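You operate a simulated robot arm through the tools that you are given. There is no shell and no other tool. Be economical: measure what you need, move in short steps, check, and stop when the job is done.

You are at the controls of a simulated two-armed robot. One attempt, no reset.

JOB
On the top of the blue bench, fold the cloth in half.

Only the result counts: the job must be done as asked and must still hold three seconds after the hand-in. Knocking over, shifting, dropping, spilling or breaking anything else fails it. Flat cloth is picked up by pressing the open fingertips on it (5 to 10 N) and closing them slowly along it; thin cloth reads only 2 to 8 mm in the jaws.

ROBOT AND FRAMES
Two 7-joint arms with two-finger parallel grippers on one trunk, on a base that drives. Base frame: it is fixed to the floor where the robot stands at the start and does not move with it; the origin is under the middle of the robot, x ahead of it, y to its left, z up; the surface under the hand at the start is at about z = 860. Readings come in mm, rad, newtons and seconds.
The left shoulder is at the start at [70, 163, 1120], the right one opposite. With the tool pointing down near the work surface each hand reaches from about 400 to 880 mm from the robot's upright axis, wherever it stands, measured 20 degrees to its own side. Places, roughly: top of the blue bench [600, -200, 900]. Payload 3.43 kg a hand.
Tool frame (each hand has its own): the origin (TCP) lies between the finger pads and is the grasp point; the fingertips stand 34 mm ahead of it; z points along the fingers, y is the line along which they close. Largest opening 128 mm; finger width 24, thickness 12; the body of the gripper, 48 by 130 mm, starts 96 mm behind the TCP.
Orientation is that of the tool frame in the base frame, as a unit quaternion [w, x, y, z]. With the fingers straight down and closing along the base's y, the tool's x points along the base's -x, its y along +y and its z along -z.

CONTROLS
- The arms move only by the tool jog_arm. It takes "left_commands", "right_commands" or both (then of equal length, played together; a hand with none holds still); each is a list of rows, each a list of 6 numbers: the shift along the base's x, y, z in mm, then the turn, a rotation vector about the base's x, y, z in rad. In form: [[dx, dy, dz, ax, ay, az], ...]. A call has 1 to 12 rows; each row is the pose to reach, as a shift and turn from the pose commanded when the call began. "left_gripper" and "right_gripper" are, for a hand that has rows, the opening, from 0 (shut) to 1 (fully open), set as the call begins (left out, the last holds). Rows are played at 5 a second. More than 50 mm and 0.15 rad between two rows, or a gripper value outside its range, and nothing of the call is played. Where a pose cannot be reached the arm comes as near as it can. A force on the tool above 40 N (or 10 N above the force at the start of the call, whichever is more), or a blocked arm, ends the call early, and 0.2 s more pass. Each finger travels about 153 mm/s and halts on what it meets, pressing with about 33 N; the grip force reading is that of the motor and also rises with nothing between the fingers. The clock runs only during rows and for 0.2 s after the last one: add rows that repeat a pose to give the fingers time. The reply holds the time, the measured pose of the TCP, the force on the tool along the base axes, the opening and the grip force, in the units named above and with some noise, with the torque about the TCP (base axes, N m) and any sound that the robot's microphone picked up.
- Cameras (640 x 400 px; columns grow to the right, rows downward): "scene" is now at [115.9, 5.3, 1337.5]; the picture's right is [0.16, -0.99, -0.00], its down [-0.64, -0.10, -0.76] and it looks along [0.75, 0.12, -0.65] (base axes); focal length 272 px, centre (320, 200). "left" rides on the left gripper at [76, 11, -160] in its tool frame; the picture's right is [-0.15, 0.99, 0.00], its down [-0.88, -0.13, -0.46] and it looks along [-0.45, -0.07, 0.89] (tool axes); focal length 234 px, centre (320, 200). "right" rides on the right gripper at [76, -11, -160] in its tool frame; the picture's right is [0.15, 0.99, 0.00], its down [-0.88, 0.13, -0.46] and it looks along [-0.45, 0.07, 0.89] (tool axes); focal length 234 px, centre (320, 200). There is no depth. A picture from a camera that has moved, and an enlarged one, comes with that camera's place and axes in the base frame and with its lens. The place of the scene camera against the robot may be out by one fixed shift of up to 25 mm in any direction.
- get_image(camera): a new picture of that camera. It takes no simulated time.
- move_column(by): slides the trunk up (or, below 0, down) by that many mm; the arms and the scene camera ride with it, the base frame stays. It gives what a move gives, with no picture.
- steer(legs): drives the robot by 1 to 6 legs, each [ahead, left, turn to the left] in mm, mm and rad, along the robot's own axes; the way and the turn of a leg run together, so that a leg with both is an arc; at most 1500 mm and 3.142 rad a leg. The arms and the cameras ride along, it lands a little off, and it stops where it bumps. It gives what a move gives.
- head_to(pan, tilt): turns the head with the scene camera to pan (to the left, within 1.501 rad either way) and tilt (down, from -0.506 to 1.204), counted from straight ahead of the robot. It gives what a move gives.
- zoom(camera, box): a new picture of the part [left, top, right, bottom] of that camera's present view, enlarged. It takes no simulated time.
- job_done(): hands the job in; it is judged then, once.

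Go step by step. Nothing tells you exact positions but the pictures and the camera data: compare them with the known pose of the tool, close in by small moves and look again before you grip or let go. The budget is 120 turns and 92 pictures, counting those below and the enlarged ones. Unless the task says otherwise, let go and move clear before handing in, and close with one line.

The tools are called after "Call:" by a JSON object that holds its "api" and its "payload". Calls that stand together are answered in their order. jog_arm: Moves the arms, as the interface text tells. Its arguments: {"type":"object","properties":{"left_commands":{"type":"array"},"left_gripper":{"type":"number"},"right_commands":{"type":"array"},"right_gripper":{"type":"number"}},"required":[]} The other tools are called the same way: move_column (by) slides the trunk up or down; steer (legs) drives the base; head_to (pan, tilt) turns the head that bears the scene camera; get_image (camera) takes a picture; zoom (camera, box) takes an enlarged picture of a part of a camera's view; job_done () hands the job in.

At the start:

```text
clock: 0.0
left_eef_pos: [561.7, 213.9, 1042.0]
left_ee_rot: [0.0, -0.001, 1.0, 0.0]
left_force: [-0.3, 0.0, 0.1]
left_ft_torque: [0.01, 0.0, 0.02]
left_finger_gap: 128.0
left_finger_force: 0.1
right_eef_pos: [606.5, -275.4, 1016.1]
right_ee_rot: [0.0, 0.0, 1.0, 0.0]
right_force: [0.3, -0.4, 0.2]
right_ft_torque: [-0.01, 0.01, 0.01]
right_finger_gap: 128.1
right_finger_force: 0.1
trunk travel left (down, up): [-600.0, 340.0]
robot x, y, heading: [2.4, -0.8, -0.004]
head pan, tilt: [0.159, 0.703]
```

scene: 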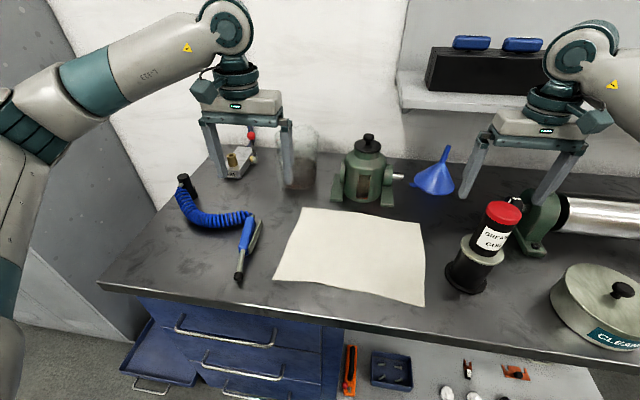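
right: 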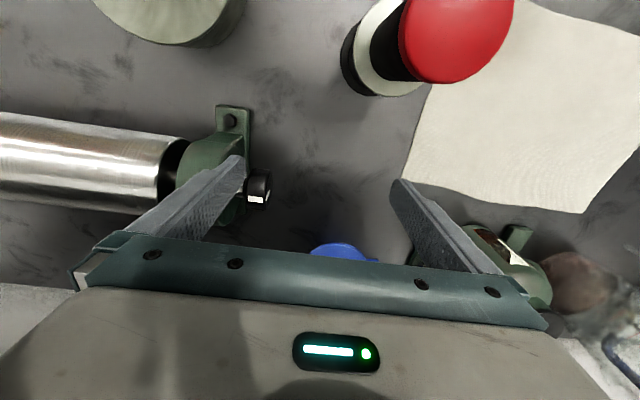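
left: 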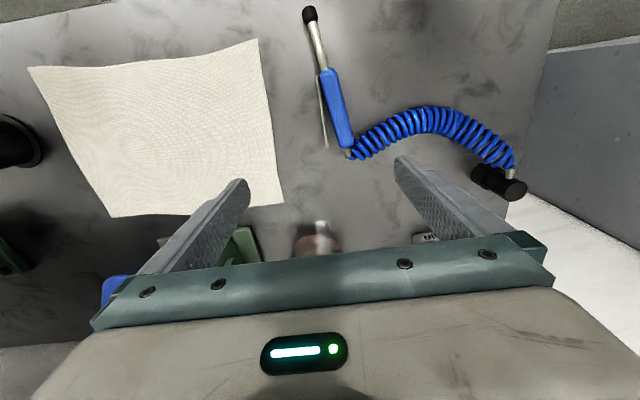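

The cloth lies flat with its near corners at about (415,-141) and (430,155), and its far corners at about (638,-157) and (657,138). A tall bottle stands near (495,-231). I plan to pinch the near edge with both hands and carry it over to the far edge, so first I bring both hands above it.

Call:
{"api": "jog_arm", "payload": {"right_commands": [[0, 45, 0, 0, 0, 0], [0, 90, 0, 0, 0, 0], [0, 135, 0, 0, 0, 0], [0, 175, 0, 0, 0, 0], [-45, 175, 0, 0, 0, 0], [-90, 175, 0, 0, 0, 0], [-130, 175, 0, 0, 0, 0], [-165, 175, -20, 0, 0, 0], [-165, 175, -46, 0, 0, 0]], "left_commands": [[-15, -15, 0, 0, 0, 0], [-30, -30, 0, 0, 0, 0], [-45, -45, 0, 0, 0, 0], [-60, -60, 0, 0, 0, 0], [-75, -75, 0, 0, 0, 0], [-90, -90, 0, 0, 0, 0], [-105, -100, -10, 0, 0, 0], [-115, -100, -40, 0, 0, 0], [-115, -100, -72, 0, 0, 0]], "right_gripper": 0.45, "left_gripper": 0.45}}

Call:
{"api": "get_image", "payload": {"camera": "scene"}}

Call:
{"api": "get_image", "payload": {"camera": "right"}}

Call:
{"api": "get_image", "payload": {"camera": "left"}}

```text
clock: 2.0
left_eef_pos: [448.0, 115.0, 968.1]
left_ee_rot: [0.0, -0.001, 1.0, 0.0]
left_force: [-0.3, 0.4, 0.0]
left_ft_torque: [0.02, 0.03, -0.02]
left_finger_gap: 57.7
left_finger_force: 0.1
right_eef_pos: [444.1, -101.6, 969.6]
right_ee_rot: [0.0, 0.0, 1.0, 0.0]
right_force: [0.4, 0.0, -0.5]
right_ft_torque: [0.02, 0.0, 0.01]
right_finger_gap: 57.7
right_finger_force: 0.1
trunk travel left (down, up): [-600.0, 340.0]
robot x, y, heading: [-0.9, 6.0, -0.003]
head pan, tilt: [0.159, 0.703]
```

```text
88 pictures are left
camera scene: at [117.3, 5.4, 1337.4], right [0.16, -0.99, 0.0], down [-0.64, -0.1, -0.76], along [0.75, 0.12, -0.65], focal length 272 px, centre (320, 200)
```

scene: 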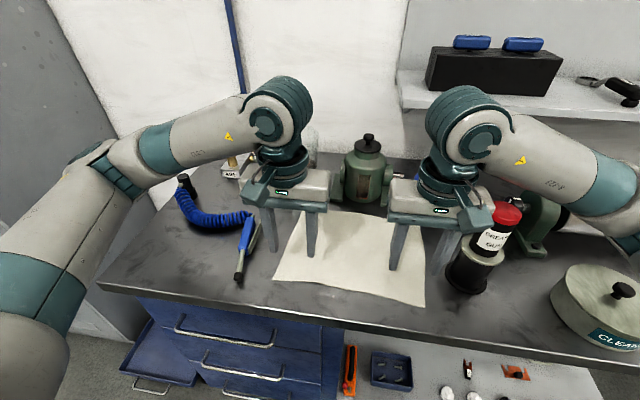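

```text
87 pictures are left
camera right: at [367.0, -112.5, 1129.5], right [-0.15, 0.99, 0.0], down [0.88, 0.13, 0.45], along [0.45, 0.07, -0.89], focal length 234 px, centre (320, 200)
```

right: 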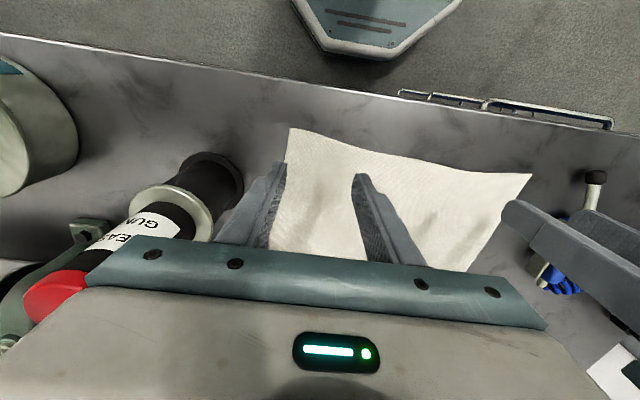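

```text
86 pictures are left
camera left: at [371.8, 126.2, 1128.2], right [0.15, 0.99, 0.0], down [0.88, -0.13, 0.45], along [0.45, -0.07, -0.89], focal length 234 px, centre (320, 200)
```

left: 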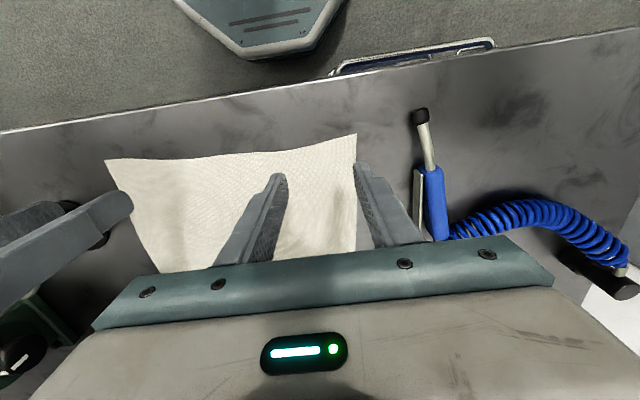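

The corner estimates agree: both hands stand about 18 mm inside the near edge. Next I lower them to just above the cloth.

Call:
{"api": "jog_arm", "payload": {"right_commands": [[0, 0, -30, 0, 0, 0], [0, 0, -55, 0, 0, 0], [0, 0, -70, 0, 0, 0], [0, 0, -70, 0, 0, 0]], "left_commands": [[2, 0, -30, 0, 0, 0], [3, 0, -55, 0, 0, 0], [3, 0, -70, 0, 0, 0], [3, 0, -70, 0, 0, 0]]}}

Call:
{"api": "get_image", "payload": {"camera": "right"}}

Call:
{"api": "get_image", "payload": {"camera": "left"}}

```text
clock: 3.0
left_eef_pos: [450.2, 115.2, 899.8]
left_ee_rot: [0.0, -0.001, 1.0, -0.001]
left_force: [-0.1, 0.4, -0.6]
left_ft_torque: [-0.02, 0.0, -0.03]
left_finger_gap: 57.3
left_finger_force: 0.0
right_eef_pos: [441.7, -101.0, 901.3]
right_ee_rot: [0.0, 0.001, 1.0, 0.0]
right_force: [0.6, -0.2, -0.6]
right_ft_torque: [0.0, 0.01, 0.06]
right_finger_gap: 57.8
right_finger_force: 0.1
trunk travel left (down, up): [-600.0, 340.0]
robot x, y, heading: [-3.0, 2.3, 0.003]
head pan, tilt: [0.159, 0.703]
```

```text
85 pictures are left
camera right: at [366.2, -112.4, 1060.3], right [-0.15, 0.99, 0.0], down [0.88, 0.13, 0.46], along [0.45, 0.07, -0.89], focal length 234 px, centre (320, 200)
```

right: 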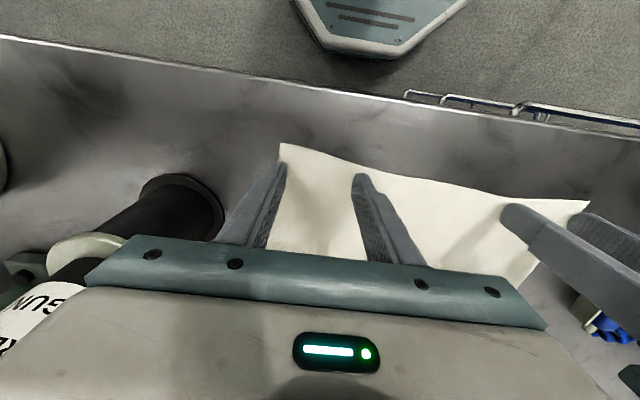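

```text
84 pictures are left
camera left: at [373.9, 126.5, 1059.2], right [0.15, 0.99, 0.0], down [0.88, -0.13, 0.46], along [0.45, -0.07, -0.89], focal length 234 px, centre (320, 200)
```

left: 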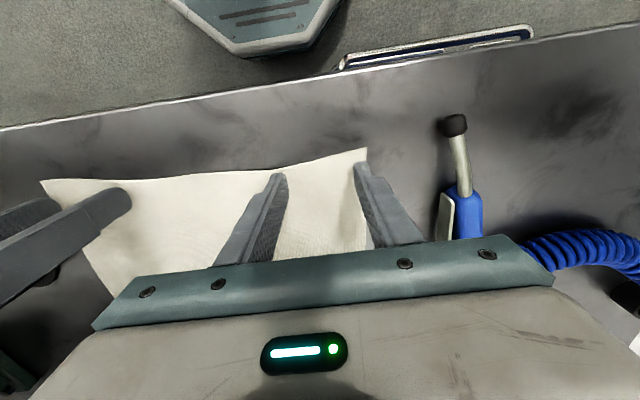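

The outer fingers sit right on the side edges, so I shift both hands inward by 13 mm and then lower them to touch.

Call:
{"api": "jog_arm", "payload": {"right_commands": [[0, 13, 0, 0, 0, 0], [1, 13, -3, 0, 0, 0], [1, 13, -5, 0, 0, 0], [1, 13, -5, 0, 0, 0]], "left_commands": [[0, -13, 0, 0, 0, 0], [0, -13, -2, 0, 0, 0], [0, -13, -4, 0, 0, 0], [0, -13, -4, 0, 0, 0]]}}

```text
clock: 4.0
left_eef_pos: [448.7, 100.1, 899.0]
left_ee_rot: [0.002, 0.001, 1.0, 0.0]
left_force: [-0.4, -0.1, 0.6]
left_ft_torque: [0.01, -0.02, 0.02]
left_finger_gap: 57.6
left_finger_force: 0.1
right_eef_pos: [440.9, -89.0, 898.6]
right_ee_rot: [0.003, 0.002, 1.0, 0.001]
right_force: [-0.8, -0.2, -0.5]
right_ft_torque: [0.02, 0.03, -0.01]
right_finger_gap: 57.6
right_finger_force: 0.2
trunk travel left (down, up): [-600.0, 340.0]
robot x, y, heading: [-0.2, -2.2, -0.003]
head pan, tilt: [0.159, 0.703]
```

No contact yet, so I keep lowering in small steps.

Call:
{"api": "jog_arm", "payload": {"right_commands": [[0, 0, -2, 0, 0, 0], [0, 0, -4, 0, 0, 0], [0, 0, -4, 0, 0, 0]], "left_commands": [[0, 0, -2, 0, 0, 0], [0, 0, -4, 0, 0, 0], [0, 0, -4, 0, 0, 0]]}}

```text
clock: 5.0
left_eef_pos: [447.6, 101.8, 895.0]
left_ee_rot: [0.004, 0.0, 1.0, -0.001]
left_force: [-0.8, -0.5, 18.6]
left_ft_torque: [0.42, 0.13, 0.03]
left_finger_gap: 57.4
left_finger_force: 0.1
right_eef_pos: [442.0, -88.2, 896.4]
right_ee_rot: [0.007, 0.001, 1.0, 0.001]
right_force: [0.6, 0.6, 10.1]
right_ft_torque: [-0.25, 0.06, 0.04]
right_finger_gap: 57.6
right_finger_force: 0.1
trunk travel left (down, up): [-600.0, 340.0]
robot x, y, heading: [-0.7, 0.7, -0.004]
head pan, tilt: [0.159, 0.703]
stopped in row 3 (right hand): the force on the tool passed its limit at 41 N (the readings are from after the stop); the commanded pose is now the measured one
```

Both hands are in contact: left about 18 N, right about 10 N. I ease the force and begin to close in small steps.

Call:
{"api": "jog_arm", "payload": {"right_commands": [[0, 0, 0.2, 0, 0, 0], [0, 0, 0.2, 0, 0, 0]], "left_commands": [[0, 0, 0.8, 0, 0, 0], [0, 0, 0.8, 0, 0, 0]]}}

```text
clock: 5.6
left_eef_pos: [446.2, 103.0, 894.6]
left_ee_rot: [0.003, 0.0, 1.0, -0.001]
left_force: [0.4, -1.1, 14.0]
left_ft_torque: [0.16, 0.03, -0.05]
left_finger_gap: 57.6
left_finger_force: 0.1
right_eef_pos: [439.8, -89.5, 895.2]
right_ee_rot: [0.005, 0.0, 1.0, 0.001]
right_force: [1.5, -0.4, 20.9]
right_ft_torque: [-0.46, 0.11, 0.03]
right_finger_gap: 57.6
right_finger_force: 0.0
trunk travel left (down, up): [-600.0, 340.0]
robot x, y, heading: [-6.6, 1.8, 0.001]
head pan, tilt: [0.159, 0.703]
```

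Call:
{"api": "jog_arm", "payload": {"right_commands": [[0, 0, 1, 0, 0, 0], [0, 0, 1, 0, 0, 0]], "left_commands": [[0, 0, 0.6, 0, 0, 0], [0, 0, 0.6, 0, 0, 0]]}}

```text
clock: 6.2
left_eef_pos: [446.9, 101.3, 894.3]
left_ee_rot: [0.002, 0.0, 1.0, 0.0]
left_force: [0.2, -1.1, 8.3]
left_ft_torque: [0.01, 0.03, -0.03]
left_finger_gap: 57.4
left_finger_force: 0.0
right_eef_pos: [441.3, -88.0, 895.5]
right_ee_rot: [0.004, 0.0, 1.0, 0.001]
right_force: [0.2, -1.1, 19.2]
right_ft_torque: [-0.44, 0.1, 0.02]
right_finger_gap: 57.6
right_finger_force: 0.0
trunk travel left (down, up): [-600.0, 340.0]
robot x, y, heading: [2.8, 0.7, 0.003]
head pan, tilt: [0.159, 0.703]
```

Call:
{"api": "jog_arm", "payload": {"right_commands": [[0, 0, 1.5, 0, 0, 0], [0, 0, 1.5, 0, 0, 0]]}}

```text
clock: 6.8
left_eef_pos: [446.1, 102.3, 895.7]
left_ee_rot: [0.002, 0.0, 1.0, 0.0]
left_force: [-2.0, -0.6, 13.5]
left_ft_torque: [0.09, 0.15, 0.03]
left_finger_gap: 57.3
left_finger_force: 0.1
right_eef_pos: [441.6, -88.8, 895.9]
right_ee_rot: [0.003, 0.0, 1.0, 0.001]
right_force: [-0.3, -1.1, 3.3]
right_ft_torque: [-0.06, 0.04, 0.02]
right_finger_gap: 57.5
right_finger_force: 0.1
trunk travel left (down, up): [-600.0, 340.0]
robot x, y, heading: [0.9, -3.5, 0.002]
head pan, tilt: [0.159, 0.703]
```

Forces are near the range. I start closing gently.

Call:
{"api": "jog_arm", "payload": {"right_commands": [[0, 0, -0.6, 0, 0, 0], [0, 0, -0.6, 0, 0, 0]], "left_commands": [[0, 0, 0.4, 0, 0, 0], [0, 0, 0.4, 0, 0, 0]], "right_gripper": 0.38, "left_gripper": 0.38}}

Call:
{"api": "get_image", "payload": {"camera": "left"}}

Call:
{"api": "get_image", "payload": {"camera": "right"}}

```text
clock: 7.4
left_eef_pos: [447.8, 102.3, 896.3]
left_ee_rot: [0.002, 0.0, 1.0, 0.0]
left_force: [0.1, -1.6, 12.8]
left_ft_torque: [0.1, 0.05, -0.01]
left_finger_gap: 47.4
left_finger_force: 0.1
right_eef_pos: [441.9, -87.8, 894.9]
right_ee_rot: [0.003, 0.0, 1.0, 0.001]
right_force: [-1.0, 0.7, 5.8]
right_ft_torque: [-0.05, 0.07, -0.02]
right_finger_gap: 48.0
right_finger_force: 0.0
trunk travel left (down, up): [-600.0, 340.0]
robot x, y, heading: [-2.1, -0.5, 0.003]
head pan, tilt: [0.159, 0.703]
```

```text
83 pictures are left
camera left: at [371.4, 113.7, 1054.2], right [0.15, 0.99, 0.0], down [0.88, -0.13, 0.46], along [0.45, -0.07, -0.89], focal length 234 px, centre (320, 200)
```

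left: 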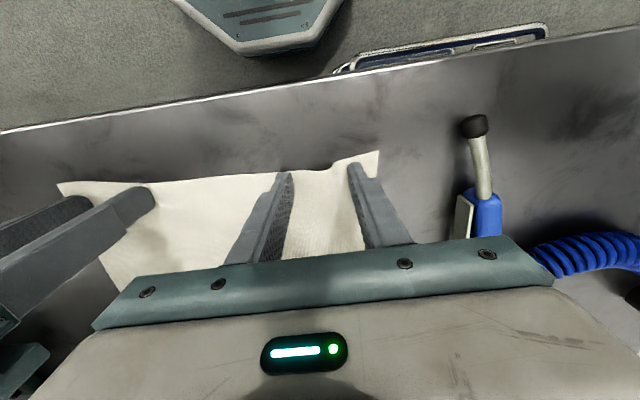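

```text
82 pictures are left
camera right: at [364.9, -99.7, 1055.1], right [-0.15, 0.99, 0.0], down [0.88, 0.13, 0.46], along [0.46, 0.07, -0.89], focal length 234 px, centre (320, 200)
```

right: 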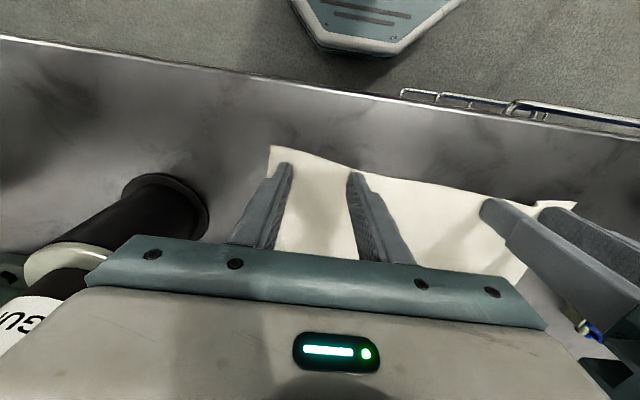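

Call:
{"api": "jog_arm", "payload": {"right_commands": [[0, 0, 0, 0, 0, 0], [0, 0, 0, 0, 0, 0]], "left_commands": [[0, 0, 0.5, 0, 0, 0], [0, 0, 0.5, 0, 0, 0]], "right_gripper": 0.3, "left_gripper": 0.3}}

Call:
{"api": "jog_arm", "payload": {"right_commands": [[0, 0, 0, 0, 0, 0], [0, 0, 0, 0, 0, 0]], "left_commands": [[0, 0, 0, 0, 0, 0], [0, 0, 0, 0, 0, 0]], "right_gripper": 0.22, "left_gripper": 0.22}}

Call:
{"api": "get_image", "payload": {"camera": "left"}}

Call:
{"api": "get_image", "payload": {"camera": "right"}}

```text
clock: 8.0
left_eef_pos: [447.7, 101.1, 896.4]
left_ee_rot: [0.001, 0.0, 1.0, 0.0]
left_force: [0.1, 0.2, 7.0]
left_ft_torque: [0.02, 0.05, -0.03]
left_finger_gap: 37.7
left_finger_force: 0.0
right_eef_pos: [442.2, -89.1, 896.3]
right_ee_rot: [0.003, 0.0, 1.0, 0.001]
right_force: [-1.0, 0.1, 4.4]
right_ft_torque: [0.0, 0.08, -0.04]
right_finger_gap: 37.8
right_finger_force: 0.2
trunk travel left (down, up): [-600.0, 340.0]
robot x, y, heading: [2.1, -0.5, -0.006]
head pan, tilt: [0.159, 0.703]
```

```text
clock: 8.6
left_eef_pos: [447.4, 101.4, 896.0]
left_ee_rot: [0.001, 0.0, 1.0, 0.0]
left_force: [-0.1, -0.5, 3.4]
left_ft_torque: [0.01, 0.04, -0.03]
left_finger_gap: 27.5
left_finger_force: 0.0
right_eef_pos: [441.3, -87.8, 896.4]
right_ee_rot: [0.003, -0.001, 1.0, 0.002]
right_force: [-0.9, 0.7, 5.7]
right_ft_torque: [-0.03, 0.08, 0.0]
right_finger_gap: 27.9
right_finger_force: 0.0
trunk travel left (down, up): [-600.0, 340.0]
robot x, y, heading: [0.8, -2.6, -0.0]
head pan, tilt: [0.159, 0.703]
```

```text
81 pictures are left
camera left: at [371.8, 113.9, 1054.4], right [0.15, 0.99, 0.0], down [0.88, -0.13, 0.46], along [0.45, -0.07, -0.89], focal length 234 px, centre (320, 200)
```

left: 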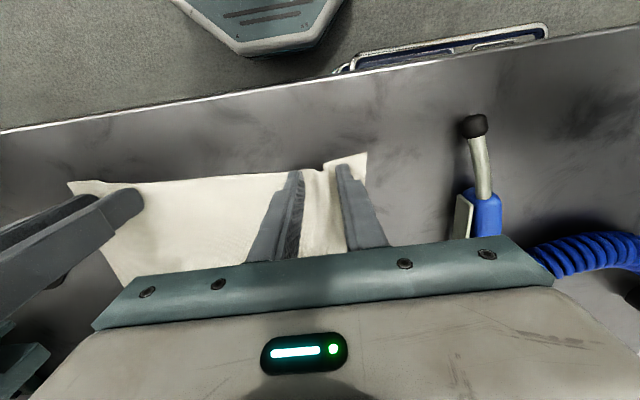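

```text
80 pictures are left
camera right: at [365.4, -99.6, 1055.1], right [-0.15, 0.99, 0.0], down [0.88, 0.13, 0.46], along [0.46, 0.07, -0.89], focal length 234 px, centre (320, 200)
```

right: 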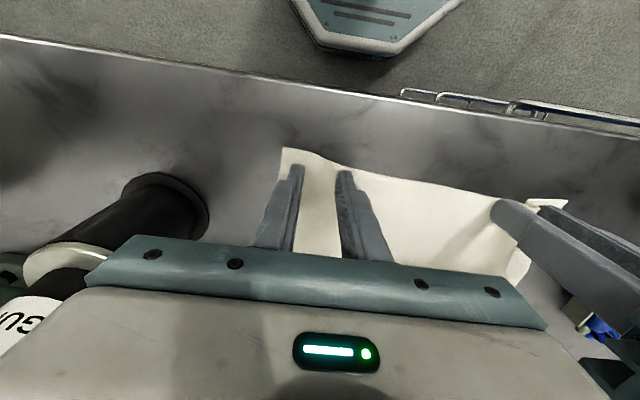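

Both ridges are forming between the fingers, so I keep closing.

Call:
{"api": "jog_arm", "payload": {"right_commands": [[0, 0, -0.2, 0, 0, 0], [0, 0, -0.2, 0, 0, 0]], "left_commands": [[0, 0, -0.3, 0, 0, 0], [0, 0, -0.3, 0, 0, 0]], "right_gripper": 0.14, "left_gripper": 0.14}}

Call:
{"api": "jog_arm", "payload": {"right_commands": [[0, 0, 0, 0, 0, 0], [0, 0, 0, 0, 0, 0]], "left_commands": [[0, 0, 0, 0, 0, 0], [0, 0, 0, 0, 0, 0]], "right_gripper": 0.08, "left_gripper": 0.08}}

Call:
{"api": "jog_arm", "payload": {"right_commands": [[0, 0, 0, 0, 0, 0], [0, 0, 0, 0, 0, 0], [0, 0, 0, 0, 0, 0]], "left_commands": [[0, 0, 0, 0, 0, 0], [0, 0, 0, 0, 0, 0], [0, 0, 0, 0, 0, 0]], "right_gripper": 0.0, "left_gripper": 0.0}}

Call:
{"api": "get_image", "payload": {"camera": "left"}}

Call:
{"api": "get_image", "payload": {"camera": "right"}}

```text
clock: 9.2
left_eef_pos: [447.5, 101.1, 894.8]
left_ee_rot: [0.0, 0.0, 1.0, 0.0]
left_force: [-0.2, 0.3, 3.2]
left_ft_torque: [0.04, 0.02, 0.0]
left_finger_gap: 17.3
left_finger_force: 0.0
right_eef_pos: [443.7, -87.8, 895.5]
right_ee_rot: [0.004, 0.0, 1.0, 0.001]
right_force: [-2.0, 0.3, 10.7]
right_ft_torque: [-0.06, 0.12, -0.04]
right_finger_gap: 17.4
right_finger_force: 0.0
trunk travel left (down, up): [-600.0, 340.0]
robot x, y, heading: [-3.8, 0.8, 0.003]
head pan, tilt: [0.159, 0.703]
```

```text
clock: 9.8
left_eef_pos: [448.7, 102.4, 895.2]
left_ee_rot: [0.001, 0.0, 1.0, -0.001]
left_force: [0.6, -0.3, 3.4]
left_ft_torque: [0.01, 0.01, 0.0]
left_finger_gap: 10.4
left_finger_force: 0.4
right_eef_pos: [443.0, -88.5, 895.7]
right_ee_rot: [0.001, 0.0, 1.0, 0.0]
right_force: [-0.6, 0.0, 13.2]
right_ft_torque: [0.0, 0.12, 0.02]
right_finger_gap: 9.2
right_finger_force: 0.0
trunk travel left (down, up): [-600.0, 340.0]
robot x, y, heading: [1.3, 1.3, 0.003]
head pan, tilt: [0.159, 0.703]
```

```text
clock: 10.6
left_eef_pos: [449.4, 100.8, 896.0]
left_ee_rot: [0.002, 0.0, 1.0, -0.001]
left_force: [-1.0, -5.6, 3.9]
left_ft_torque: [-0.17, 0.0, -0.07]
left_finger_gap: 2.2
left_finger_force: 33.0
right_eef_pos: [442.5, -88.7, 895.1]
right_ee_rot: [0.003, 0.0, 1.0, 0.001]
right_force: [0.7, 5.3, 13.5]
right_ft_torque: [0.18, 0.08, 0.04]
right_finger_gap: 1.7
right_finger_force: 32.8
trunk travel left (down, up): [-600.0, 340.0]
robot x, y, heading: [1.4, 1.5, -0.001]
head pan, tilt: [0.159, 0.703]
```

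```text
79 pictures are left
camera left: at [371.9, 113.4, 1054.5], right [0.15, 0.99, 0.0], down [0.88, -0.13, 0.46], along [0.45, -0.07, -0.89], focal length 234 px, centre (320, 200)
```

left: 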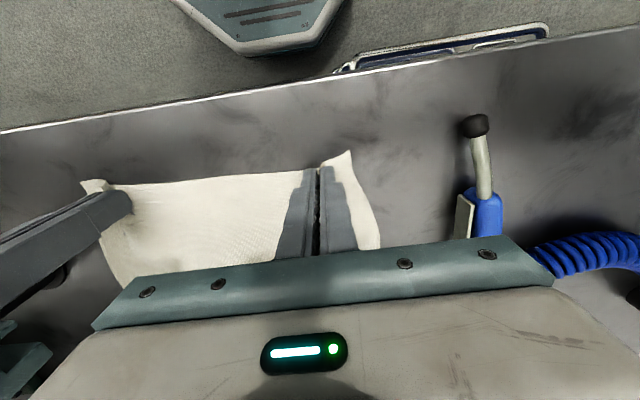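

```text
78 pictures are left
camera right: at [365.7, -99.5, 1054.9], right [-0.15, 0.99, 0.0], down [0.88, 0.13, 0.46], along [0.46, 0.07, -0.89], focal length 234 px, centre (320, 200)
```

right: 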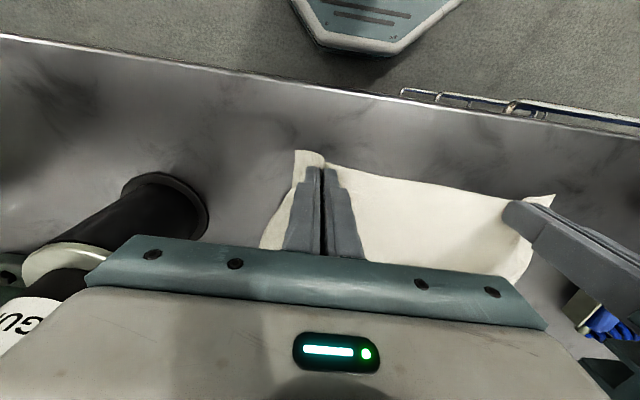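

Both jaws read about 2 mm, so both appear to hold cloth. I lift 30 mm to check.

Call:
{"api": "jog_arm", "payload": {"right_commands": [[0, 0, 6, 0, 0, 0], [1, 0, 14, 0, 0, 0], [3, 0, 22, 0, 0, 0], [5, 0, 30, 0, 0, 0], [5, 0, 30, 0, 0, 0]], "left_commands": [[0, 0, 6, 0, 0, 0], [1, 0, 14, 0, 0, 0], [3, 0, 22, 0, 0, 0], [5, 0, 30, 0, 0, 0], [5, 0, 30, 0, 0, 0]]}}

Call:
{"api": "get_image", "payload": {"camera": "left"}}

Call:
{"api": "get_image", "payload": {"camera": "right"}}

Call:
{"api": "get_image", "payload": {"camera": "scene"}}

```text
clock: 11.8
left_eef_pos: [453.9, 101.0, 924.8]
left_ee_rot: [0.001, 0.0, 1.0, 0.0]
left_force: [-0.2, -4.8, -0.5]
left_ft_torque: [-0.2, -0.01, -0.06]
left_finger_gap: 2.3
left_finger_force: 32.7
right_eef_pos: [449.2, -87.4, 924.8]
right_ee_rot: [0.002, 0.0, 1.0, 0.001]
right_force: [-0.1, 5.0, -0.6]
right_ft_torque: [0.16, -0.03, 0.01]
right_finger_gap: 2.1
right_finger_force: 33.1
trunk travel left (down, up): [-600.0, 340.0]
robot x, y, heading: [-5.1, 0.7, 0.001]
head pan, tilt: [0.159, 0.703]
```

```text
77 pictures are left
camera left: at [379.0, 113.2, 1083.8], right [0.15, 0.99, 0.0], down [0.88, -0.13, 0.46], along [0.45, -0.07, -0.89], focal length 234 px, centre (320, 200)
```

left: 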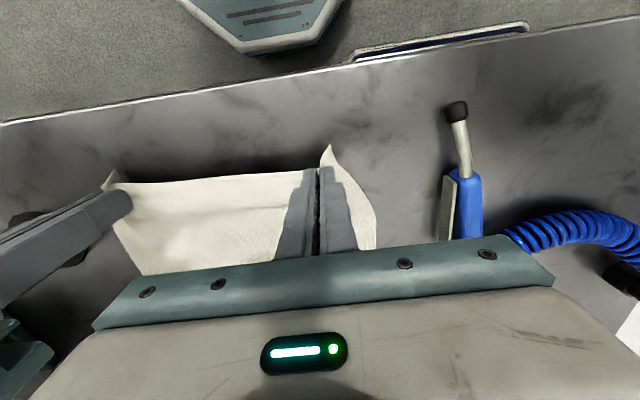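

```text
76 pictures are left
camera right: at [372.8, -99.3, 1083.9], right [-0.15, 0.99, 0.0], down [0.88, 0.13, 0.46], along [0.45, 0.07, -0.89], focal length 234 px, centre (320, 200)
```

right: 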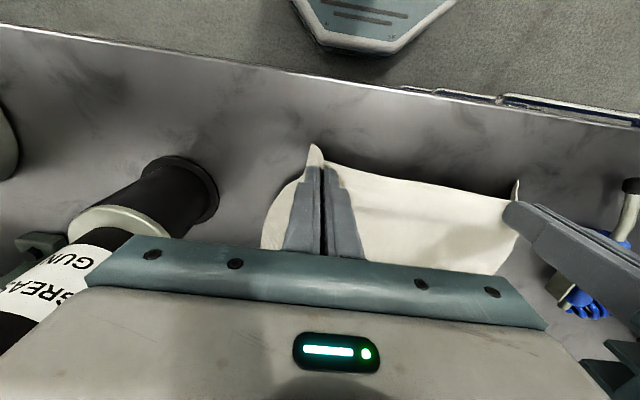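

```text
75 pictures are left
camera scene: at [116.0, 5.3, 1337.5], right [0.16, -0.99, 0.0], down [-0.64, -0.1, -0.76], along [0.75, 0.12, -0.65], focal length 272 px, centre (320, 200)
```

scene: 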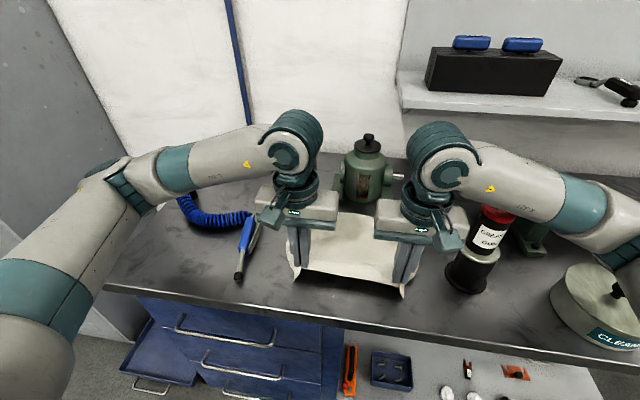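

Both hands hold the cloth. I now carry the near edge over in an arc toward the far edge, first half now.

Call:
{"api": "jog_arm", "payload": {"right_commands": [[7, 0, 13, 0, 0, 0], [15, 0, 25, 0, 0, 0], [25, 0, 35, 0, 0, 0], [37, 0, 43, 0, 0, 0], [50, 0, 49, 0, 0, 0], [64, 0, 53, 0, 0, 0], [78, 0, 54, 0, 0, 0], [92, 0, 54, 0, 0, 0], [106, 0, 52, 0, 0, 0], [118, 0, 48, 0, 0, 0]], "left_commands": [[7, 0, 13, 0, 0, 0], [16, 0, 25, 0, 0, 0], [27, 0, 35, 0, 0, 0], [40, 0, 43, 0, 0, 0], [54, 0, 49, 0, 0, 0], [69, 0, 53, 0, 0, 0], [84, 0, 54, 0, 0, 0], [99, 0, 54, 0, 0, 0], [114, 0, 52, 0, 0, 0], [127, 0, 48, 0, 0, 0]]}}

Call:
{"api": "get_image", "payload": {"camera": "left"}}

Call:
{"api": "get_image", "payload": {"camera": "right"}}

Call:
{"api": "get_image", "payload": {"camera": "scene"}}

```text
clock: 14.0
left_eef_pos: [582.7, 102.5, 972.1]
left_ee_rot: [0.0, 0.0, 1.0, -0.001]
left_force: [-0.9, -5.0, -0.8]
left_ft_torque: [-0.16, 0.04, -0.04]
left_finger_gap: 2.3
left_finger_force: 32.8
right_eef_pos: [568.1, -86.7, 972.5]
right_ee_rot: [0.002, 0.0, 1.0, 0.0]
right_force: [0.6, 5.2, 0.3]
right_ft_torque: [0.2, 0.02, 0.02]
right_finger_gap: 2.0
right_finger_force: 32.0
trunk travel left (down, up): [-600.0, 340.0]
robot x, y, heading: [-0.1, -0.6, -0.005]
head pan, tilt: [0.159, 0.703]
```

```text
74 pictures are left
camera left: at [506.2, 113.9, 1131.6], right [0.15, 0.99, 0.0], down [0.88, -0.13, 0.46], along [0.45, -0.07, -0.89], focal length 234 px, centre (320, 200)
```

left: 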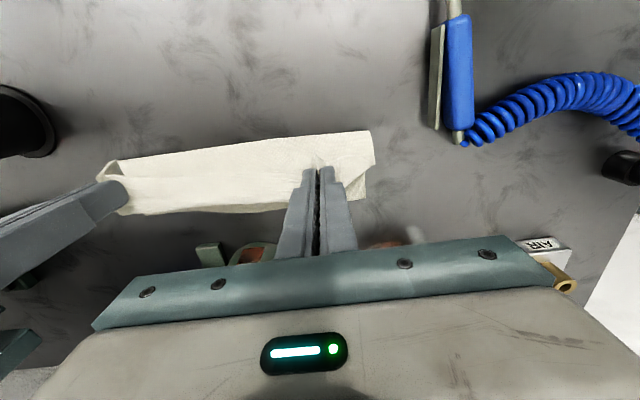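

```text
73 pictures are left
camera right: at [491.3, -98.7, 1131.6], right [-0.15, 0.99, 0.0], down [0.88, 0.13, 0.46], along [0.45, 0.07, -0.89], focal length 234 px, centre (320, 200)
```

right: 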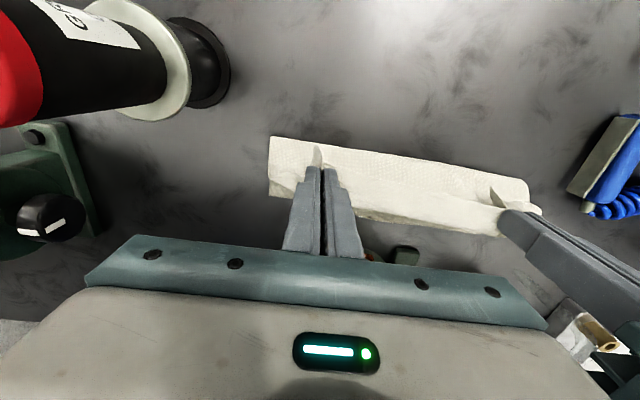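

```text
72 pictures are left
camera scene: at [116.4, 5.3, 1337.4], right [0.16, -0.99, 0.0], down [-0.64, -0.1, -0.76], along [0.75, 0.12, -0.65], focal length 272 px, centre (320, 200)
```

scene: 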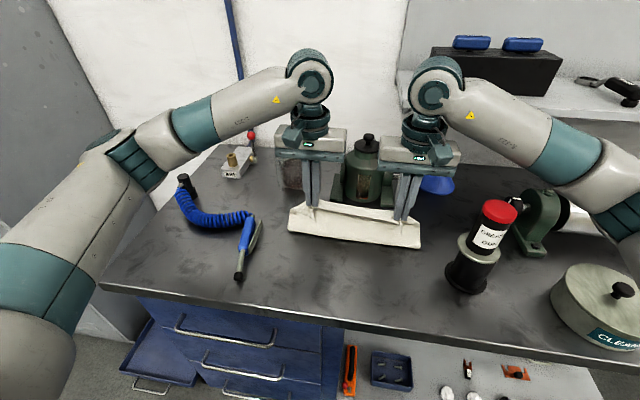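

The fold is forming well. I lower the edge onto the far edge, then look before releasing.

Call:
{"api": "jog_arm", "payload": {"right_commands": [[9, 0, -5, 0, 0, 0], [18, 0, -12, 0, 0, 0], [27, 0, -20, 0, 0, 0], [36, 0, -29, 0, 0, 0], [44, 0, -39, 0, 0, 0], [50, 0, -49, 0, 0, 0], [55, 0, -59, 0, 0, 0], [58, 0, -66, 0, 0, 0], [58, 0, -66, 0, 0, 0]], "left_commands": [[9, 0, -5, 0, 0, 0], [18, 0, -12, 0, 0, 0], [28, 0, -20, 0, 0, 0], [37, 0, -29, 0, 0, 0], [45, 0, -39, 0, 0, 0], [52, 0, -49, 0, 0, 0], [57, 0, -59, 0, 0, 0], [60, 0, -66, 0, 0, 0], [60, 0, -66, 0, 0, 0]]}}

Call:
{"api": "get_image", "payload": {"camera": "left"}}

Call:
{"api": "get_image", "payload": {"camera": "right"}}

Call:
{"api": "zoom", "payload": {"camera": "scene", "box": [240, 120, 480, 270]}}

```text
clock: 16.0
left_eef_pos: [641.4, 101.7, 906.9]
left_ee_rot: [-0.001, 0.0, 1.0, -0.001]
left_force: [0.0, -6.5, 0.8]
left_ft_torque: [-0.23, 0.0, -0.06]
left_finger_gap: 2.2
left_finger_force: 32.9
right_eef_pos: [625.9, -87.5, 906.5]
right_ee_rot: [0.002, 0.0, 1.0, 0.001]
right_force: [-0.4, 5.8, 0.0]
right_ft_torque: [0.22, -0.03, 0.03]
right_finger_gap: 1.5
right_finger_force: 32.9
trunk travel left (down, up): [-600.0, 340.0]
robot x, y, heading: [0.7, 1.2, 0.006]
head pan, tilt: [0.159, 0.703]
```

```text
71 pictures are left
camera left: at [565.9, 113.2, 1065.6], right [0.15, 0.99, 0.0], down [0.88, -0.13, 0.46], along [0.45, -0.07, -0.89], focal length 234 px, centre (320, 200)
```

left: 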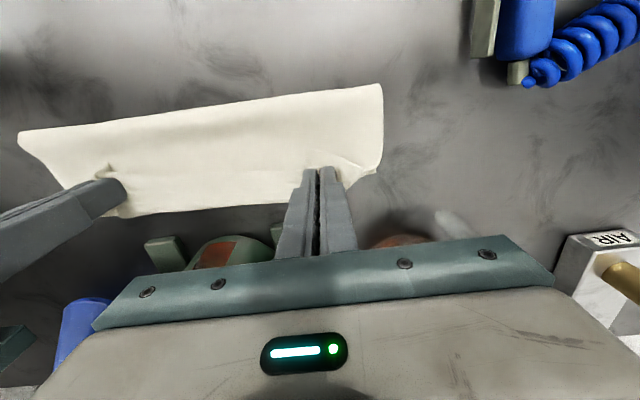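

```text
70 pictures are left
camera right: at [548.4, -99.3, 1066.0], right [-0.15, 0.99, 0.0], down [0.88, 0.13, 0.46], along [0.45, 0.07, -0.89], focal length 234 px, centre (320, 200)
```

right: 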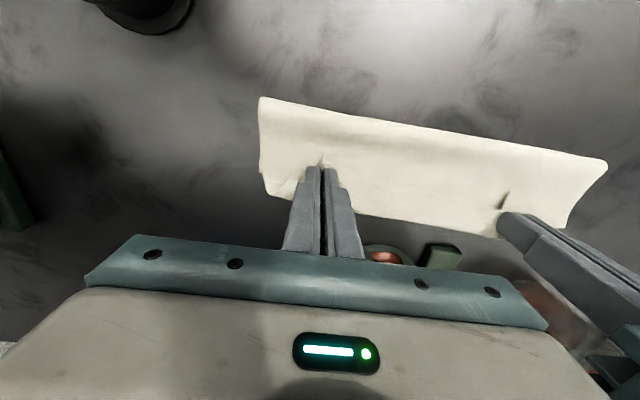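

```text
2.67 times, centred on (360, 195) of scene
camera zoom: at [115.8, 5.3, 1337.5], right [0.16, -0.99, 0.0], down [-0.64, -0.1, -0.76], along [0.75, 0.12, -0.65], focal length 726 px, centre (213, 213)
```

zoom: 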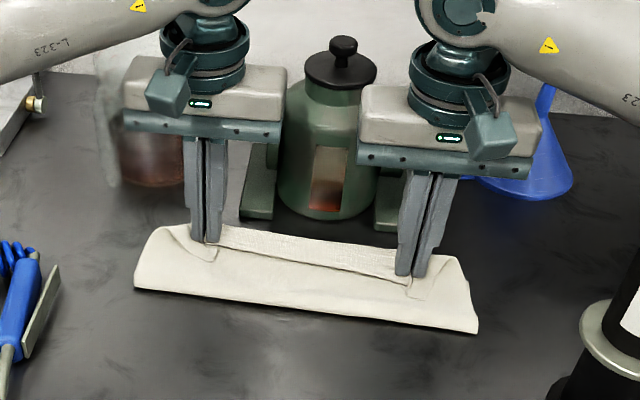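

The edge is placed over the far edge. I lower a little more and open slightly to release.

Call:
{"api": "jog_arm", "payload": {"right_commands": [[0, 0, -4, 0, 0, 0], [0, 0, -7, 0, 0, 0], [0, 0, -7, 0, 0, 0]], "left_commands": [[0, 0, -4, 0, 0, 0], [0, 0, -7, 0, 0, 0], [0, 0, -7, 0, 0, 0]]}}

Call:
{"api": "jog_arm", "payload": {"right_commands": [[0, 0, 0, 0, 0, 0], [0, 0, 0, 0, 0, 0], [0, 0, 0, 0, 0, 0]], "left_commands": [[0, 0, 0, 0, 0, 0], [0, 0, 0, 0, 0, 0], [0, 0, 0, 0, 0, 0]], "right_gripper": 0.15, "left_gripper": 0.15}}

Call:
{"api": "get_image", "payload": {"camera": "left"}}

Call:
{"api": "zoom", "payload": {"camera": "scene", "box": [240, 120, 480, 270]}}

```text
clock: 16.8
left_eef_pos: [642.1, 102.1, 900.1]
left_ee_rot: [0.0, 0.001, 1.0, 0.0]
left_force: [0.0, -6.6, 1.2]
left_ft_torque: [-0.26, 0.03, -0.04]
left_finger_gap: 2.5
left_finger_force: 33.1
right_eef_pos: [625.7, -87.2, 899.8]
right_ee_rot: [0.002, 0.0, 1.0, 0.001]
right_force: [0.7, 7.6, -1.1]
right_ft_torque: [0.19, -0.05, 0.02]
right_finger_gap: 1.8
right_finger_force: 32.5
trunk travel left (down, up): [-600.0, 340.0]
robot x, y, heading: [-0.5, -0.7, -0.0]
head pan, tilt: [0.159, 0.703]
```

```text
clock: 17.6
left_eef_pos: [641.7, 103.5, 899.2]
left_ee_rot: [-0.001, 0.0, 1.0, 0.0]
left_force: [0.7, -0.1, -0.9]
left_ft_torque: [0.05, 0.01, 0.0]
left_finger_gap: 19.2
left_finger_force: 0.1
right_eef_pos: [624.1, -88.3, 899.1]
right_ee_rot: [0.001, 0.0, 1.0, 0.0]
right_force: [0.3, 0.4, -0.3]
right_ft_torque: [-0.01, -0.02, -0.06]
right_finger_gap: 19.1
right_finger_force: 0.0
trunk travel left (down, up): [-600.0, 340.0]
robot x, y, heading: [-1.2, 1.7, -0.002]
head pan, tilt: [0.159, 0.703]
```

```text
68 pictures are left
camera left: at [565.7, 113.5, 1058.8], right [0.15, 0.99, 0.0], down [0.88, -0.13, 0.46], along [0.45, -0.07, -0.89], focal length 234 px, centre (320, 200)
```

left: 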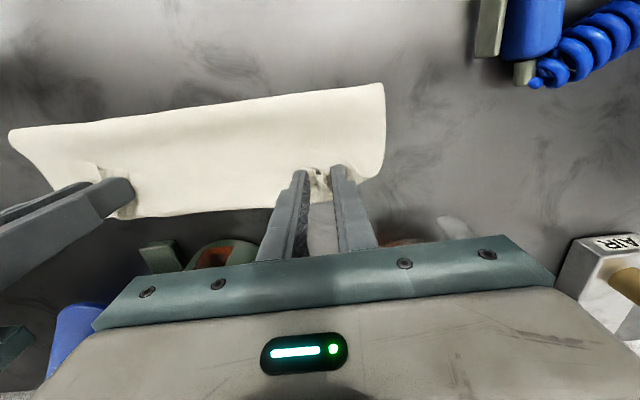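

```text
2.67 times, centred on (360, 195) of scene
camera zoom: at [115.9, 5.3, 1337.5], right [0.16, -0.99, 0.0], down [-0.64, -0.1, -0.76], along [0.75, 0.12, -0.65], focal length 726 px, centre (213, 213)
```

zoom: 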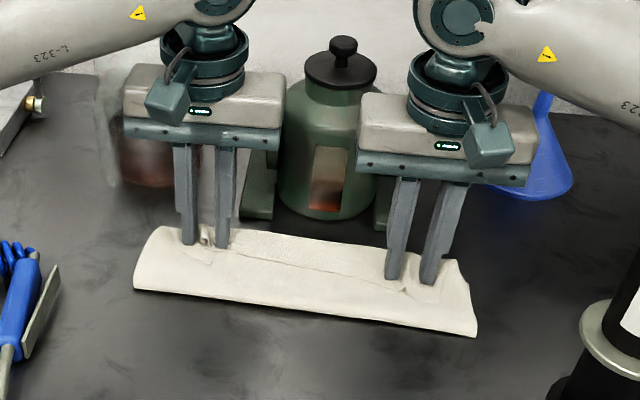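

The cloth is released. I raise the hands straight up and clear and inspect.

Call:
{"api": "jog_arm", "payload": {"right_commands": [[0, 0, 10, 0, 0, 0], [0, 0, 30, 0, 0, 0], [0, 0, 60, 0, 0, 0], [0, 0, 100, 0, 0, 0], [-20, 0, 140, 0, 0, 0], [-50, 0, 160, 0, 0, 0]], "left_commands": [[0, 0, 10, 0, 0, 0], [0, 0, 30, 0, 0, 0], [0, 0, 60, 0, 0, 0], [0, 0, 100, 0, 0, 0], [-20, 0, 140, 0, 0, 0], [-50, 0, 160, 0, 0, 0]]}}

Call:
{"api": "get_image", "payload": {"camera": "left"}}

Call:
{"api": "get_image", "payload": {"camera": "right"}}

Call:
{"api": "zoom", "payload": {"camera": "scene", "box": [240, 120, 480, 270]}}

```text
clock: 19.0
left_eef_pos: [590.6, 100.7, 1060.6]
left_ee_rot: [0.002, 0.0, 1.0, 0.001]
left_force: [0.1, 0.2, 0.3]
left_ft_torque: [0.0, 0.01, -0.02]
left_finger_gap: 19.1
left_finger_force: 0.1
right_eef_pos: [572.3, -88.2, 1060.7]
right_ee_rot: [0.003, 0.001, 1.0, -0.001]
right_force: [-0.7, -0.4, -0.1]
right_ft_torque: [-0.01, -0.03, 0.01]
right_finger_gap: 19.5
right_finger_force: 0.0
trunk travel left (down, up): [-600.0, 340.0]
robot x, y, heading: [-0.8, 3.3, -0.001]
head pan, tilt: [0.159, 0.703]
```

```text
66 pictures are left
camera left: at [514.4, 113.3, 1218.6], right [0.15, 0.99, 0.0], down [0.88, -0.13, 0.46], along [0.45, -0.07, -0.89], focal length 234 px, centre (320, 200)
```

left: 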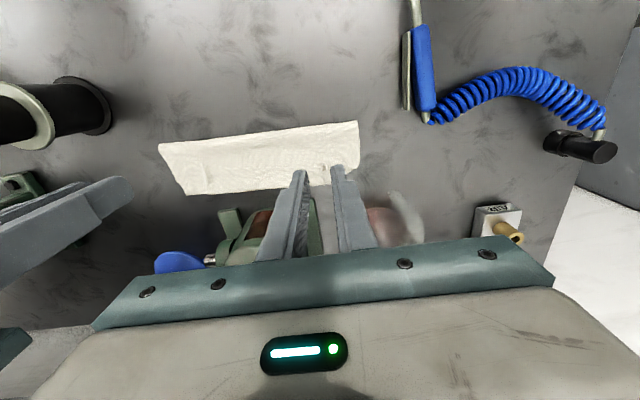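

```text
65 pictures are left
camera right: at [496.2, -99.1, 1220.1], right [-0.15, 0.99, 0.0], down [0.88, 0.13, 0.46], along [0.46, 0.07, -0.89], focal length 234 px, centre (320, 200)
```

right: 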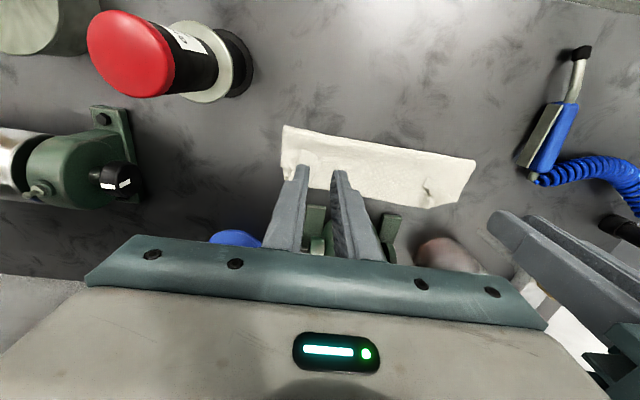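

```text
2.67 times, centred on (360, 195) of scene
camera zoom: at [114.3, 5.3, 1337.6], right [0.16, -0.99, 0.0], down [-0.64, -0.1, -0.76], along [0.75, 0.12, -0.65], focal length 726 px, centre (213, 213)
```

zoom: 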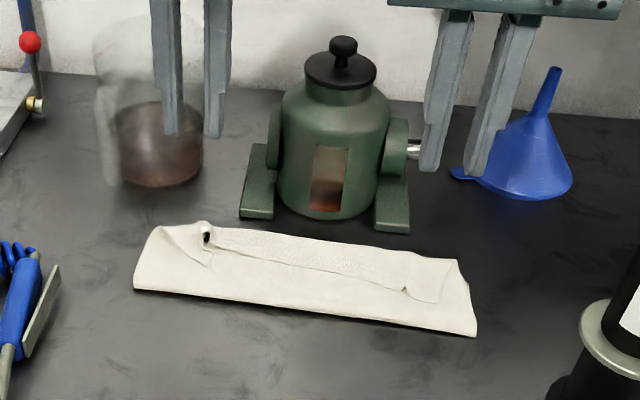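

The near edge seems to have ended up rolled back on top as a narrow flap. I take a closer look.

Call:
{"api": "zoom", "payload": {"camera": "scene", "box": [280, 190, 424, 260]}}

Call:
{"api": "zoom", "payload": {"camera": "left", "box": [150, 100, 390, 220]}}

Call:
{"api": "zoom", "payload": {"camera": "right", "box": [260, 110, 500, 220]}}

```text
4.44 times, centred on (352, 225) of scene
camera zoom: at [114.3, 5.3, 1337.6], right [0.16, -0.99, 0.0], down [-0.64, -0.1, -0.76], along [0.75, 0.12, -0.65], focal length 1210 px, centre (178, 89)
```

zoom: 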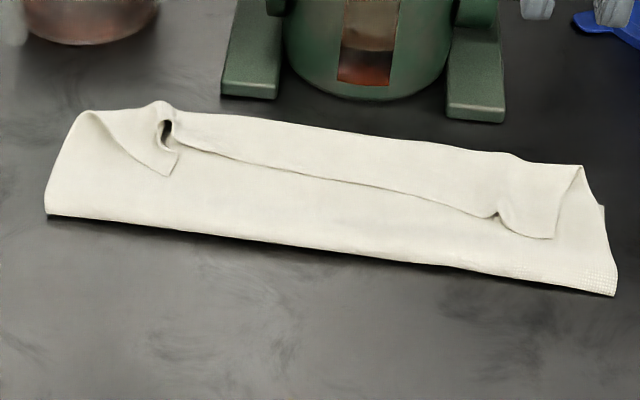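

```text
2.67 times, centred on (270, 160) of left
camera zoom: at [514.4, 113.3, 1218.6], right [0.15, 0.99, 0.0], down [0.88, -0.13, 0.46], along [0.45, -0.07, -0.89], focal length 624 px, centre (453, 307)
```

zoom: 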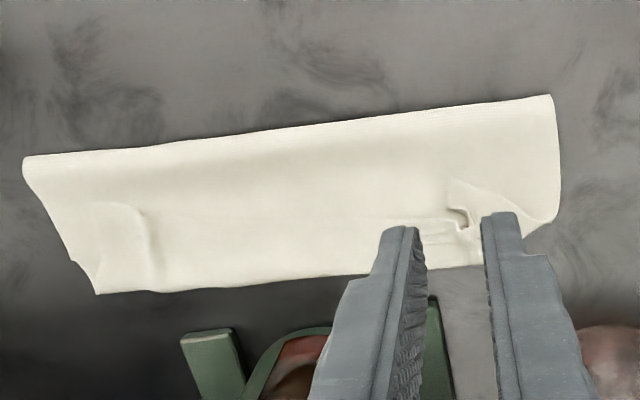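

```text
2.67 times, centred on (380, 165) of right
camera zoom: at [496.2, -99.1, 1220.1], right [-0.15, 0.99, 0.0], down [0.88, 0.13, 0.46], along [0.46, 0.07, -0.89], focal length 624 px, centre (160, 293)
```

zoom: 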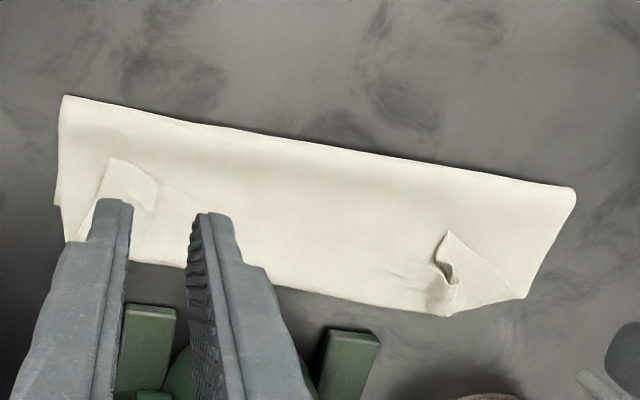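

The near edge lies rolled back about 30 mm on top. I plan to sweep this flap outward (+x) with four finger lanes, then regrip the edge in its natural orientation and align it. First I position the hands low, just in front of the flap edge.

Call:
{"api": "jog_arm", "payload": {"right_commands": [[-2, 0, -40, 0, 0, 0], [-6, 0, -85, 0, 0, 0], [-8, 0, -125, 0, 0, 0], [-8, 0, -145, 0, 0, 0], [-8, 0, -145, 0, 0, 0]], "left_commands": [[-8, 0, -40, 0, 0, 0], [-14, 0, -85, 0, 0, 0], [-18, 0, -125, 0, 0, 0], [-18, 0, -145, 0, 0, 0], [-18, 0, -145, 0, 0, 0]], "right_gripper": 0.62, "left_gripper": 0.62}}

Call:
{"api": "zoom", "payload": {"camera": "scene", "box": [260, 170, 440, 282]}}

Call:
{"api": "get_image", "payload": {"camera": "left"}}

Call:
{"api": "get_image", "payload": {"camera": "right"}}

```text
clock: 20.2
left_eef_pos: [574.3, 100.4, 915.3]
left_ee_rot: [0.001, 0.0, 1.0, 0.0]
left_force: [1.3, 0.6, 1.5]
left_ft_torque: [-0.03, -0.02, -0.02]
left_finger_gap: 79.4
left_finger_force: 0.0
right_eef_pos: [565.9, -88.1, 913.7]
right_ee_rot: [0.001, 0.0, 1.0, 0.0]
right_force: [-0.3, 0.1, 0.3]
right_ft_torque: [0.02, 0.05, -0.01]
right_finger_gap: 79.4
right_finger_force: 0.1
trunk travel left (down, up): [-600.0, 340.0]
robot x, y, heading: [-0.1, -1.0, -0.004]
head pan, tilt: [0.159, 0.703]
```

```text
3.56 times, centred on (350, 226) of scene
camera zoom: at [115.7, 5.4, 1337.5], right [0.16, -0.99, 0.0], down [-0.64, -0.1, -0.76], along [0.75, 0.12, -0.65], focal length 968 px, centre (213, 108)
```

zoom: 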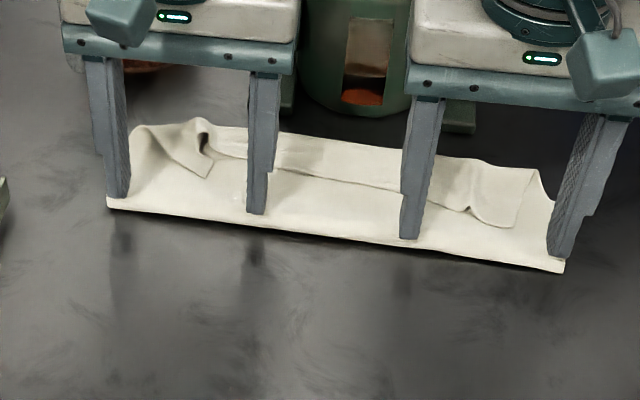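

```text
59 pictures are left
camera left: at [497.6, 113.0, 1073.1], right [0.15, 0.99, 0.0], down [0.88, -0.13, 0.46], along [0.45, -0.07, -0.89], focal length 234 px, centre (320, 200)
```

left: 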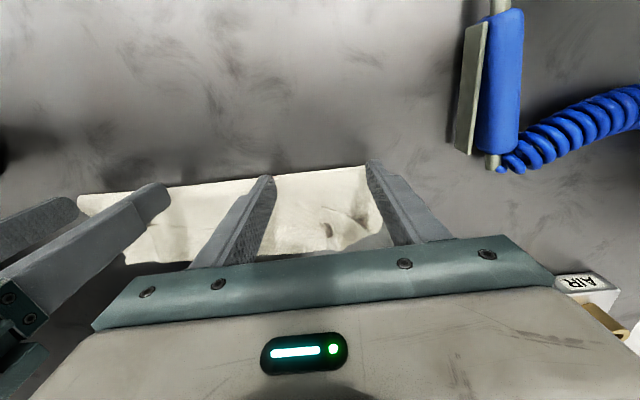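

```text
58 pictures are left
camera right: at [490.3, -99.8, 1074.2], right [-0.15, 0.99, 0.0], down [0.88, 0.13, 0.46], along [0.45, 0.07, -0.89], focal length 234 px, centre (320, 200)
```

right: 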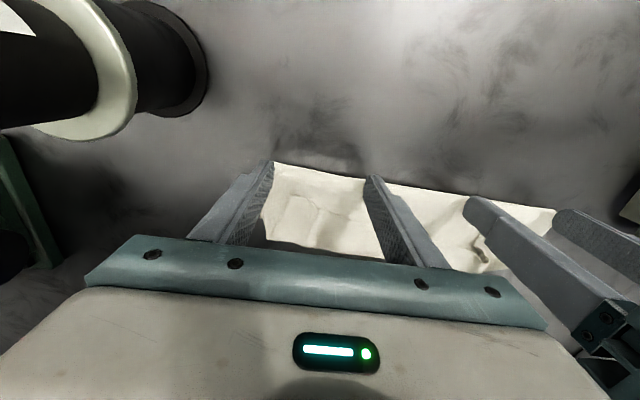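

The view is clear. I narrow the lanes so each catches part of the flap edge and lower slightly.

Call:
{"api": "jog_arm", "payload": {"right_commands": [[0, 0, -4, 0, 0, 0], [0, 0, -8, 0, 0, 0], [0, 0, -11, 0, 0, 0], [0, 0, -11, 0, 0, 0]], "left_commands": [[0, -20, -4, 0, 0, 0], [0, -20, -8, 0, 0, 0], [0, -20, -11, 0, 0, 0], [0, -20, -11, 0, 0, 0]], "right_gripper": 0.4, "left_gripper": 0.4}}

Call:
{"api": "zoom", "payload": {"camera": "scene", "box": [260, 170, 440, 282]}}

```text
clock: 21.2
left_eef_pos: [574.4, 81.0, 903.7]
left_ee_rot: [0.0, -0.001, 1.0, -0.001]
left_force: [-0.1, 0.5, 0.1]
left_ft_torque: [0.02, -0.01, 0.01]
left_finger_gap: 51.4
left_finger_force: 0.0
right_eef_pos: [567.3, -87.6, 902.8]
right_ee_rot: [0.002, 0.0, 1.0, 0.0]
right_force: [0.2, -0.2, 0.9]
right_ft_torque: [-0.01, 0.0, -0.01]
right_finger_gap: 51.2
right_finger_force: 0.2
trunk travel left (down, up): [-600.0, 340.0]
robot x, y, heading: [-5.0, 0.8, -0.004]
head pan, tilt: [0.159, 0.703]
```

```text
3.56 times, centred on (350, 226) of scene
camera zoom: at [115.8, 5.5, 1337.5], right [0.16, -0.99, 0.0], down [-0.64, -0.1, -0.76], along [0.75, 0.12, -0.65], focal length 968 px, centre (213, 108)
```

zoom: 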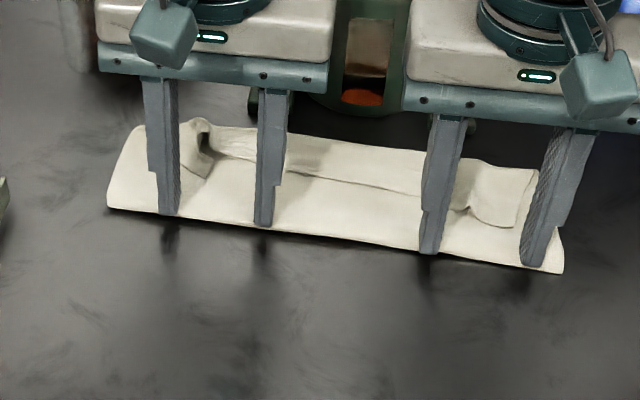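

Call:
{"api": "jog_arm", "payload": {"right_commands": [[0, 0, -1.5, 0, 0, 0], [0, 0, -3, 0, 0, 0], [0, 0, -3, 0, 0, 0]], "left_commands": [[0, 0, -1.5, 0, 0, 0], [0, 0, -3, 0, 0, 0], [0, 0, -3, 0, 0, 0]]}}

```text
clock: 22.0
left_eef_pos: [574.0, 81.4, 900.6]
left_ee_rot: [0.0, 0.001, 1.0, -0.001]
left_force: [0.4, 0.3, 0.0]
left_ft_torque: [-0.02, -0.01, 0.02]
left_finger_gap: 51.2
left_finger_force: 0.1
right_eef_pos: [566.9, -87.4, 898.7]
right_ee_rot: [0.002, 0.0, 1.0, 0.002]
right_force: [1.5, 0.6, 0.8]
right_ft_torque: [0.01, 0.01, 0.01]
right_finger_gap: 51.2
right_finger_force: 0.1
trunk travel left (down, up): [-600.0, 340.0]
robot x, y, heading: [-3.1, -0.9, 0.006]
head pan, tilt: [0.159, 0.703]
```

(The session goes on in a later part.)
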